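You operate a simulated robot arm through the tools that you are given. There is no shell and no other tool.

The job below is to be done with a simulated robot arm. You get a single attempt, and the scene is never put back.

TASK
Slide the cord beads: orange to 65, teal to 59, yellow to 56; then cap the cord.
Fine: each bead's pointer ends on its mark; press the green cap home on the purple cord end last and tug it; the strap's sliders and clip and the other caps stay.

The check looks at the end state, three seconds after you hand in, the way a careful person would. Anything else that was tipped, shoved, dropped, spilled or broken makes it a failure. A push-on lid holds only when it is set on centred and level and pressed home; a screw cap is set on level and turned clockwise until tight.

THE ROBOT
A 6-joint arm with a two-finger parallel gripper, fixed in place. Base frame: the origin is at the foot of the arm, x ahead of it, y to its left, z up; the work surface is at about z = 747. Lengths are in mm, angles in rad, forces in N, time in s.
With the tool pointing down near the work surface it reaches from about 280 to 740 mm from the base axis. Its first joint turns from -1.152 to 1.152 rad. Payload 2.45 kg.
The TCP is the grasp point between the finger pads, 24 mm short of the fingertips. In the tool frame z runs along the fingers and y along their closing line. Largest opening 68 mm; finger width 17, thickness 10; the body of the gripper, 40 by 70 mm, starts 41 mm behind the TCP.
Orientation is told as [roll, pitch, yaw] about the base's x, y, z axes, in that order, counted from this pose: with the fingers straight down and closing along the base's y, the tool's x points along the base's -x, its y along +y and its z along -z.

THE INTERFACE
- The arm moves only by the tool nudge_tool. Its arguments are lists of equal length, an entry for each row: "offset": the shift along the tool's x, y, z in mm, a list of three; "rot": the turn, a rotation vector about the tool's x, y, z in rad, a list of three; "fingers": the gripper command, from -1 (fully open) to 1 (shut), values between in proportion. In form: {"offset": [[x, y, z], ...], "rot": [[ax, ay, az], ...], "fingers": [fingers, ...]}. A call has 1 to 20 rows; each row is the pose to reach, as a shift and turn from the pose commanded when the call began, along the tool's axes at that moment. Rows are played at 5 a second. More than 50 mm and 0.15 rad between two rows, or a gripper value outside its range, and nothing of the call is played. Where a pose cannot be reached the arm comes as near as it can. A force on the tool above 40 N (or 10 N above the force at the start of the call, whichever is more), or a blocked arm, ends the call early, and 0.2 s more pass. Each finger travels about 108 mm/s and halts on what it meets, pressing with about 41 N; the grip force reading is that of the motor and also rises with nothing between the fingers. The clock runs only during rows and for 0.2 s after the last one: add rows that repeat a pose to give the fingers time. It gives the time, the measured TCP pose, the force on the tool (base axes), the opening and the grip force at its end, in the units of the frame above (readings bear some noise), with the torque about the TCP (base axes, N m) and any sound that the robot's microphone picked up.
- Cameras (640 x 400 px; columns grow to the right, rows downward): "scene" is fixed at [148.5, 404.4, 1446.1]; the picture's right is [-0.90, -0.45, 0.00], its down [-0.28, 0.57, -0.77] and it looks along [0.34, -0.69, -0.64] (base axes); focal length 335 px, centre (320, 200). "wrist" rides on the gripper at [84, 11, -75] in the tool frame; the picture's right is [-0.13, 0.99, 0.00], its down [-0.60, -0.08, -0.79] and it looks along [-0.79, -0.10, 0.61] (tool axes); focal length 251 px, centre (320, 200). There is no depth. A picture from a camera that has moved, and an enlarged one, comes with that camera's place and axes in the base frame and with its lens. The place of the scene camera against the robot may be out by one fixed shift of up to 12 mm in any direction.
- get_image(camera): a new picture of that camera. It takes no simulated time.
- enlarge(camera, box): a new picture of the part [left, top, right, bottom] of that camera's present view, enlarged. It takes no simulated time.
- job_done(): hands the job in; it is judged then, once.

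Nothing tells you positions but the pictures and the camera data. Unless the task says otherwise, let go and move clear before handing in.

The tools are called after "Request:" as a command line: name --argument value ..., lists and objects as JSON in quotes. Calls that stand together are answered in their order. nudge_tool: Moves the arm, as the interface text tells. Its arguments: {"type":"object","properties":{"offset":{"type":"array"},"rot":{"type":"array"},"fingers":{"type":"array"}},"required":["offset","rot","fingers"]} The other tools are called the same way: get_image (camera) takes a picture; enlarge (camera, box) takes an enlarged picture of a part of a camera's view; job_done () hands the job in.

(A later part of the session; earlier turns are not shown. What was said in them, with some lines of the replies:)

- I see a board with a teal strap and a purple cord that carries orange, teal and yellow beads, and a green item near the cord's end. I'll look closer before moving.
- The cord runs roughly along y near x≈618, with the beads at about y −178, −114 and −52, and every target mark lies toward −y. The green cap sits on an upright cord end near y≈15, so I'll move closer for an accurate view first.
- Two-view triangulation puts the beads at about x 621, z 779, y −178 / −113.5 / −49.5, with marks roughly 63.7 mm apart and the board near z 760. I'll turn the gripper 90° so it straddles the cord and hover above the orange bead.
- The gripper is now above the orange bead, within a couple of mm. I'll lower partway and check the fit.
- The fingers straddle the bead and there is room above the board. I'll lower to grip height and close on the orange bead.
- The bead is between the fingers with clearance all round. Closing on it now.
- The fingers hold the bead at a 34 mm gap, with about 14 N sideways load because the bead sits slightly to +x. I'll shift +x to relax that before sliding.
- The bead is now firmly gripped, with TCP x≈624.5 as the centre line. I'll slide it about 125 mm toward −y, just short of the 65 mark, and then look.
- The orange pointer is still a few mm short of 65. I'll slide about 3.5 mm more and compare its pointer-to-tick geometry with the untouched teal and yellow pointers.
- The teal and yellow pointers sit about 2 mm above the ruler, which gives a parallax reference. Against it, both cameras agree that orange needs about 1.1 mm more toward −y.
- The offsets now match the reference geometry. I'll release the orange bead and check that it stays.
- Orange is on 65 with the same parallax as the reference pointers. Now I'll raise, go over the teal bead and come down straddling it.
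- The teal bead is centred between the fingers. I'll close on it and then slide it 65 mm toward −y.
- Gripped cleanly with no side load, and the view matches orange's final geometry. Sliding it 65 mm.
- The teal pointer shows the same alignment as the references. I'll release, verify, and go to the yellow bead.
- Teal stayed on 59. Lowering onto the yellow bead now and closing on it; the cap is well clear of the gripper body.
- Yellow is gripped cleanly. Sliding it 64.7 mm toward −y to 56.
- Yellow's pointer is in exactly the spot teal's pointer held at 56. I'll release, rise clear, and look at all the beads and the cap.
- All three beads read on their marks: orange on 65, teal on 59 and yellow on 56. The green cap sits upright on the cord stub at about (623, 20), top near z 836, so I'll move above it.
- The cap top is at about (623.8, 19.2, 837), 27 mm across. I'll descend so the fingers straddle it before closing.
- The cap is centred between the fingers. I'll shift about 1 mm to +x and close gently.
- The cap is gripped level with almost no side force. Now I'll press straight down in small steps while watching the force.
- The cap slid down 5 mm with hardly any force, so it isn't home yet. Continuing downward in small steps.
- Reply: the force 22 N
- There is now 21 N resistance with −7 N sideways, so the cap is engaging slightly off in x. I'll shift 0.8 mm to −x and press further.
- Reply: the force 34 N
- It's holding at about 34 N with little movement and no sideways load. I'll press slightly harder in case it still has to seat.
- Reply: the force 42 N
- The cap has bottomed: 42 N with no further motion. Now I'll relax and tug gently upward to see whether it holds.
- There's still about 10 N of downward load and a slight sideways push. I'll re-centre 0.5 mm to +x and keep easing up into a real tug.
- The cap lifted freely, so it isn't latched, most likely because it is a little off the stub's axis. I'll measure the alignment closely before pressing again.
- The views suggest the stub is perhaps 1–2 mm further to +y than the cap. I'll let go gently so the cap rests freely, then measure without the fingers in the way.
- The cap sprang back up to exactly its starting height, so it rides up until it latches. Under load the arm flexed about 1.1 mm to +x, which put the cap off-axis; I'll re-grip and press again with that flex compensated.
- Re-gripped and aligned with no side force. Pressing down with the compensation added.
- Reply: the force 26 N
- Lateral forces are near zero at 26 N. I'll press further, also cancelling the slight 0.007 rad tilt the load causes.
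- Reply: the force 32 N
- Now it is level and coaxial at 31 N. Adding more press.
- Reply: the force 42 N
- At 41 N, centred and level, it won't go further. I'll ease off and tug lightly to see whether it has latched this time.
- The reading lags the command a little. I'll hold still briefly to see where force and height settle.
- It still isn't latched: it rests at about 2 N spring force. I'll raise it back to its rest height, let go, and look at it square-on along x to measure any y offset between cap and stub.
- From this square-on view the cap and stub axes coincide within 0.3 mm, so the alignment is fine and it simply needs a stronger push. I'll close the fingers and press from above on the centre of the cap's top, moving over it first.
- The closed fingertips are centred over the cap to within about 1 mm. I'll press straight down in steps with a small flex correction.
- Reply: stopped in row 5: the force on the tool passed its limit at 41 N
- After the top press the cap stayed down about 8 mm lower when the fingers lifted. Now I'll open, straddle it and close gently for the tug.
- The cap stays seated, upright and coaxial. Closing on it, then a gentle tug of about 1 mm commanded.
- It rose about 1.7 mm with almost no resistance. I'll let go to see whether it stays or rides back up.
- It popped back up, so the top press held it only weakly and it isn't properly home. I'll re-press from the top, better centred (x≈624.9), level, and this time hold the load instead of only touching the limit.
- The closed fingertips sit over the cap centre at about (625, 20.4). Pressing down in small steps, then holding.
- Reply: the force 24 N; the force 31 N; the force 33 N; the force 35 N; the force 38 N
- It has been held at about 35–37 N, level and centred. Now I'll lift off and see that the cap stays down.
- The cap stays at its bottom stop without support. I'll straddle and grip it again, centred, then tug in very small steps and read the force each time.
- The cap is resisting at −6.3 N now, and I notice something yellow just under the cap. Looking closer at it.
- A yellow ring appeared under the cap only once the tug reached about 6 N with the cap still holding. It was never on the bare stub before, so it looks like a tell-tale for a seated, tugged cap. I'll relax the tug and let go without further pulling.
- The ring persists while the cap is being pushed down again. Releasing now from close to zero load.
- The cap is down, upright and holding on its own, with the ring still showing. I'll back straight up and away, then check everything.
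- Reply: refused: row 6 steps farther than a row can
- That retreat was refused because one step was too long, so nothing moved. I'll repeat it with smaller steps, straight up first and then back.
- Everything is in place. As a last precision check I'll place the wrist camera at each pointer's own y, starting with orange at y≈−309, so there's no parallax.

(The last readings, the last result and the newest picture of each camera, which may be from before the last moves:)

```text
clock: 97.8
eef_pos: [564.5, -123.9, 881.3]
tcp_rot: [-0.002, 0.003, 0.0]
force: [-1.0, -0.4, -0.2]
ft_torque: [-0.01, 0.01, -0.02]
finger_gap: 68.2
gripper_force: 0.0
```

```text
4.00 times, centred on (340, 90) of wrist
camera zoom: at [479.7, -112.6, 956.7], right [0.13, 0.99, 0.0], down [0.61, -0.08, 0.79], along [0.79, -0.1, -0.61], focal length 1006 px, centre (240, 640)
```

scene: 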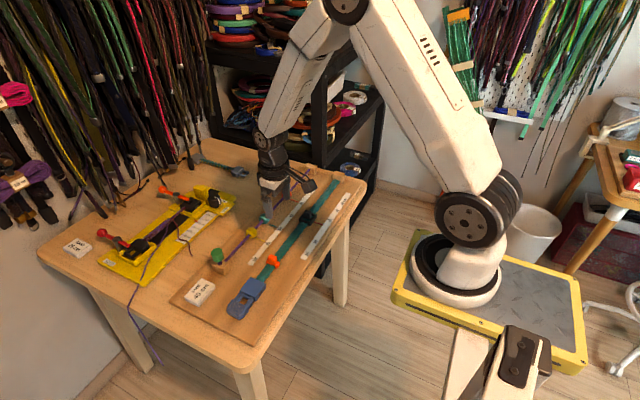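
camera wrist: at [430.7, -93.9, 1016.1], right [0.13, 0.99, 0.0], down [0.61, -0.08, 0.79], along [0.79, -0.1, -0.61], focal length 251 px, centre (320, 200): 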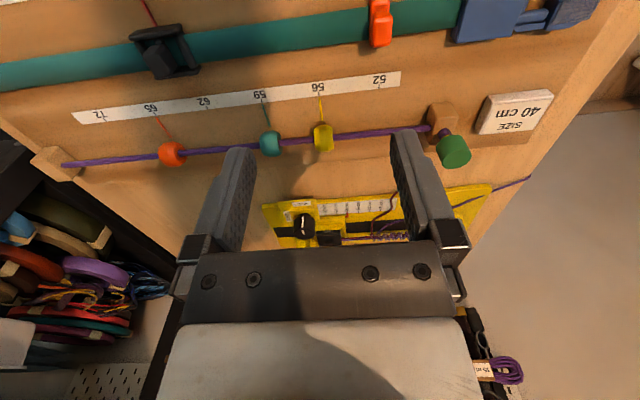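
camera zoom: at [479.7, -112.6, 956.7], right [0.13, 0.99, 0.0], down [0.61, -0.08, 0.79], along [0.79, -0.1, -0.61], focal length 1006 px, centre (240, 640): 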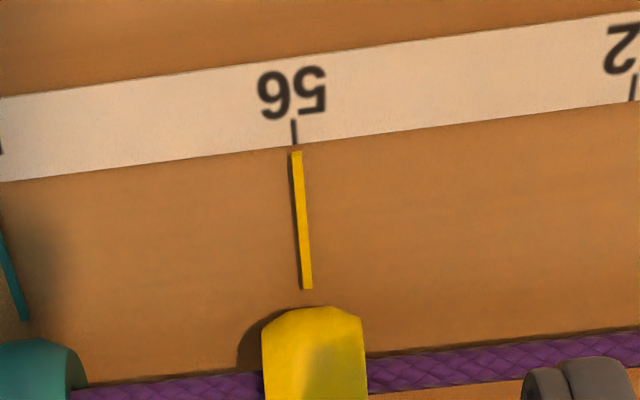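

All three pointers line up with their ticks to within a fraction of a mm. I'll lift clear and take a last look at the cap before handing in.

Request:
nudge_tool --offset '[[20, 0, -30], [50, -20, -70], [80, -40, -110], [80, -40, -110]]' --rot '[[0, 0, 0], [0, 0, 0], [0, 0, 0], [0, 0, 0]]' --fingers '[-1, -1, -1, -1]'

Request:
enlarge --camera "scene" --box '[210, 245, 230, 265]'

Request:
enlarge --camera "scene" --box '[160, 150, 380, 330]'

```text
refused: row 2 steps farther than a row can; nothing moved
```

```text
16.00 times, centred on (220, 255) of scene
camera zoom: at [148.5, 404.4, 1446.1], right [-0.9, -0.45, 0.0], down [-0.28, 0.57, -0.77], along [0.34, -0.69, -0.64], focal length 5362 px, centre (1920, -680)
```

zoom: 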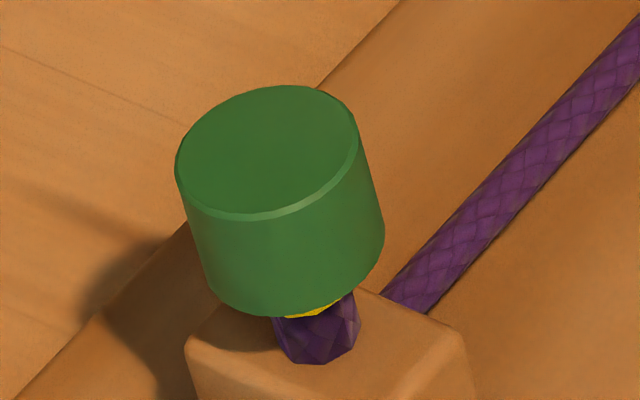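

```text
2.22 times, centred on (270, 240) of scene
camera zoom: at [148.5, 404.4, 1446.1], right [-0.9, -0.45, 0.0], down [-0.28, 0.57, -0.77], along [0.34, -0.69, -0.64], focal length 745 px, centre (431, 111)
```

zoom: 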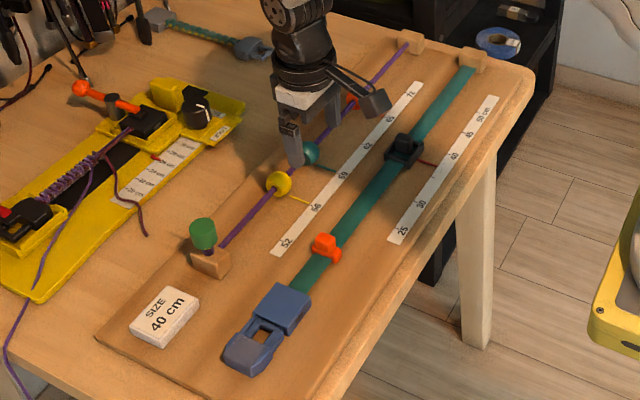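

The cap is still seated and upright, and the strap's sliders and clip haven't moved. I'll retreat upward in smaller steps and hand in.

Request:
nudge_tool --offset '[[10, 0, -30], [20, 0, -60], [35, 0, -90], [50, 0, -120], [50, 0, -120]]' --rot '[[0, 0, 0], [0, 0, 0], [0, 0, 0], [0, 0, 0], [0, 0, 0]]' --fingers '[-1, -1, -1, -1, -1]'

Request:
enlarge --camera "scene" --box '[160, 150, 380, 330]'

```text
clock: 99.0
eef_pos: [514.0, -125.1, 1002.6]
tcp_rot: [0.0, 0.003, 0.001]
force: [-0.5, 0.5, 0.0]
ft_torque: [0.0, -0.02, -0.04]
finger_gap: 68.0
gripper_force: 0.1
```

```text
2.22 times, centred on (270, 240) of scene
camera zoom: at [148.5, 404.4, 1446.1], right [-0.9, -0.45, 0.0], down [-0.28, 0.57, -0.77], along [0.34, -0.69, -0.64], focal length 745 px, centre (431, 111)
```

zoom: 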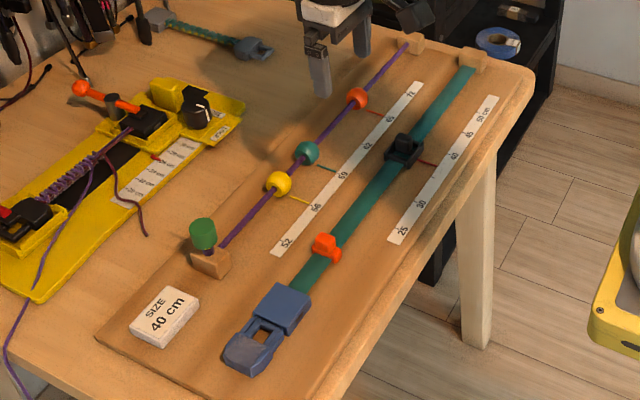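

The arm is clear. Orange is on 65, teal on 59 and yellow on 56; the cap is pressed down and held the tug, and everything else is as it was. Handing in.

Request:
job_done

```text
The job is handed in.
```

I've handed the job in. The three beads are on their marks, and the green cap is pressed onto the purple cord end. I'm less sure of the cap than of the beads.

- **Beads:** orange is on 65, teal on 59 and yellow on 56. I checked each pointer with the wrist camera level with it, and each lined up with its tick to within about half a millimetre.
- **Cap:**
  - **Failed tries:** it lifted off freely after two presses with it gripped. Pressed from above with closed fingers, it stayed down, but the first tug pulled it loose.
  - **Final press:** I pressed it again from above and held it at about 35–37 N. It then held a gentle tug of about 6 N and stayed down and upright after I let go. I didn't tug it harder than that, and I never heard a click.
  - **Yellow ring:** a yellow ring appeared under the cap during that last tug and stayed. I took it as a sign that the cap is seated, but I can't confirm that.
- **Everything else:** the strap's sliders and clip look unmoved, and nothing was tipped or dropped. The gripper is open and well clear.
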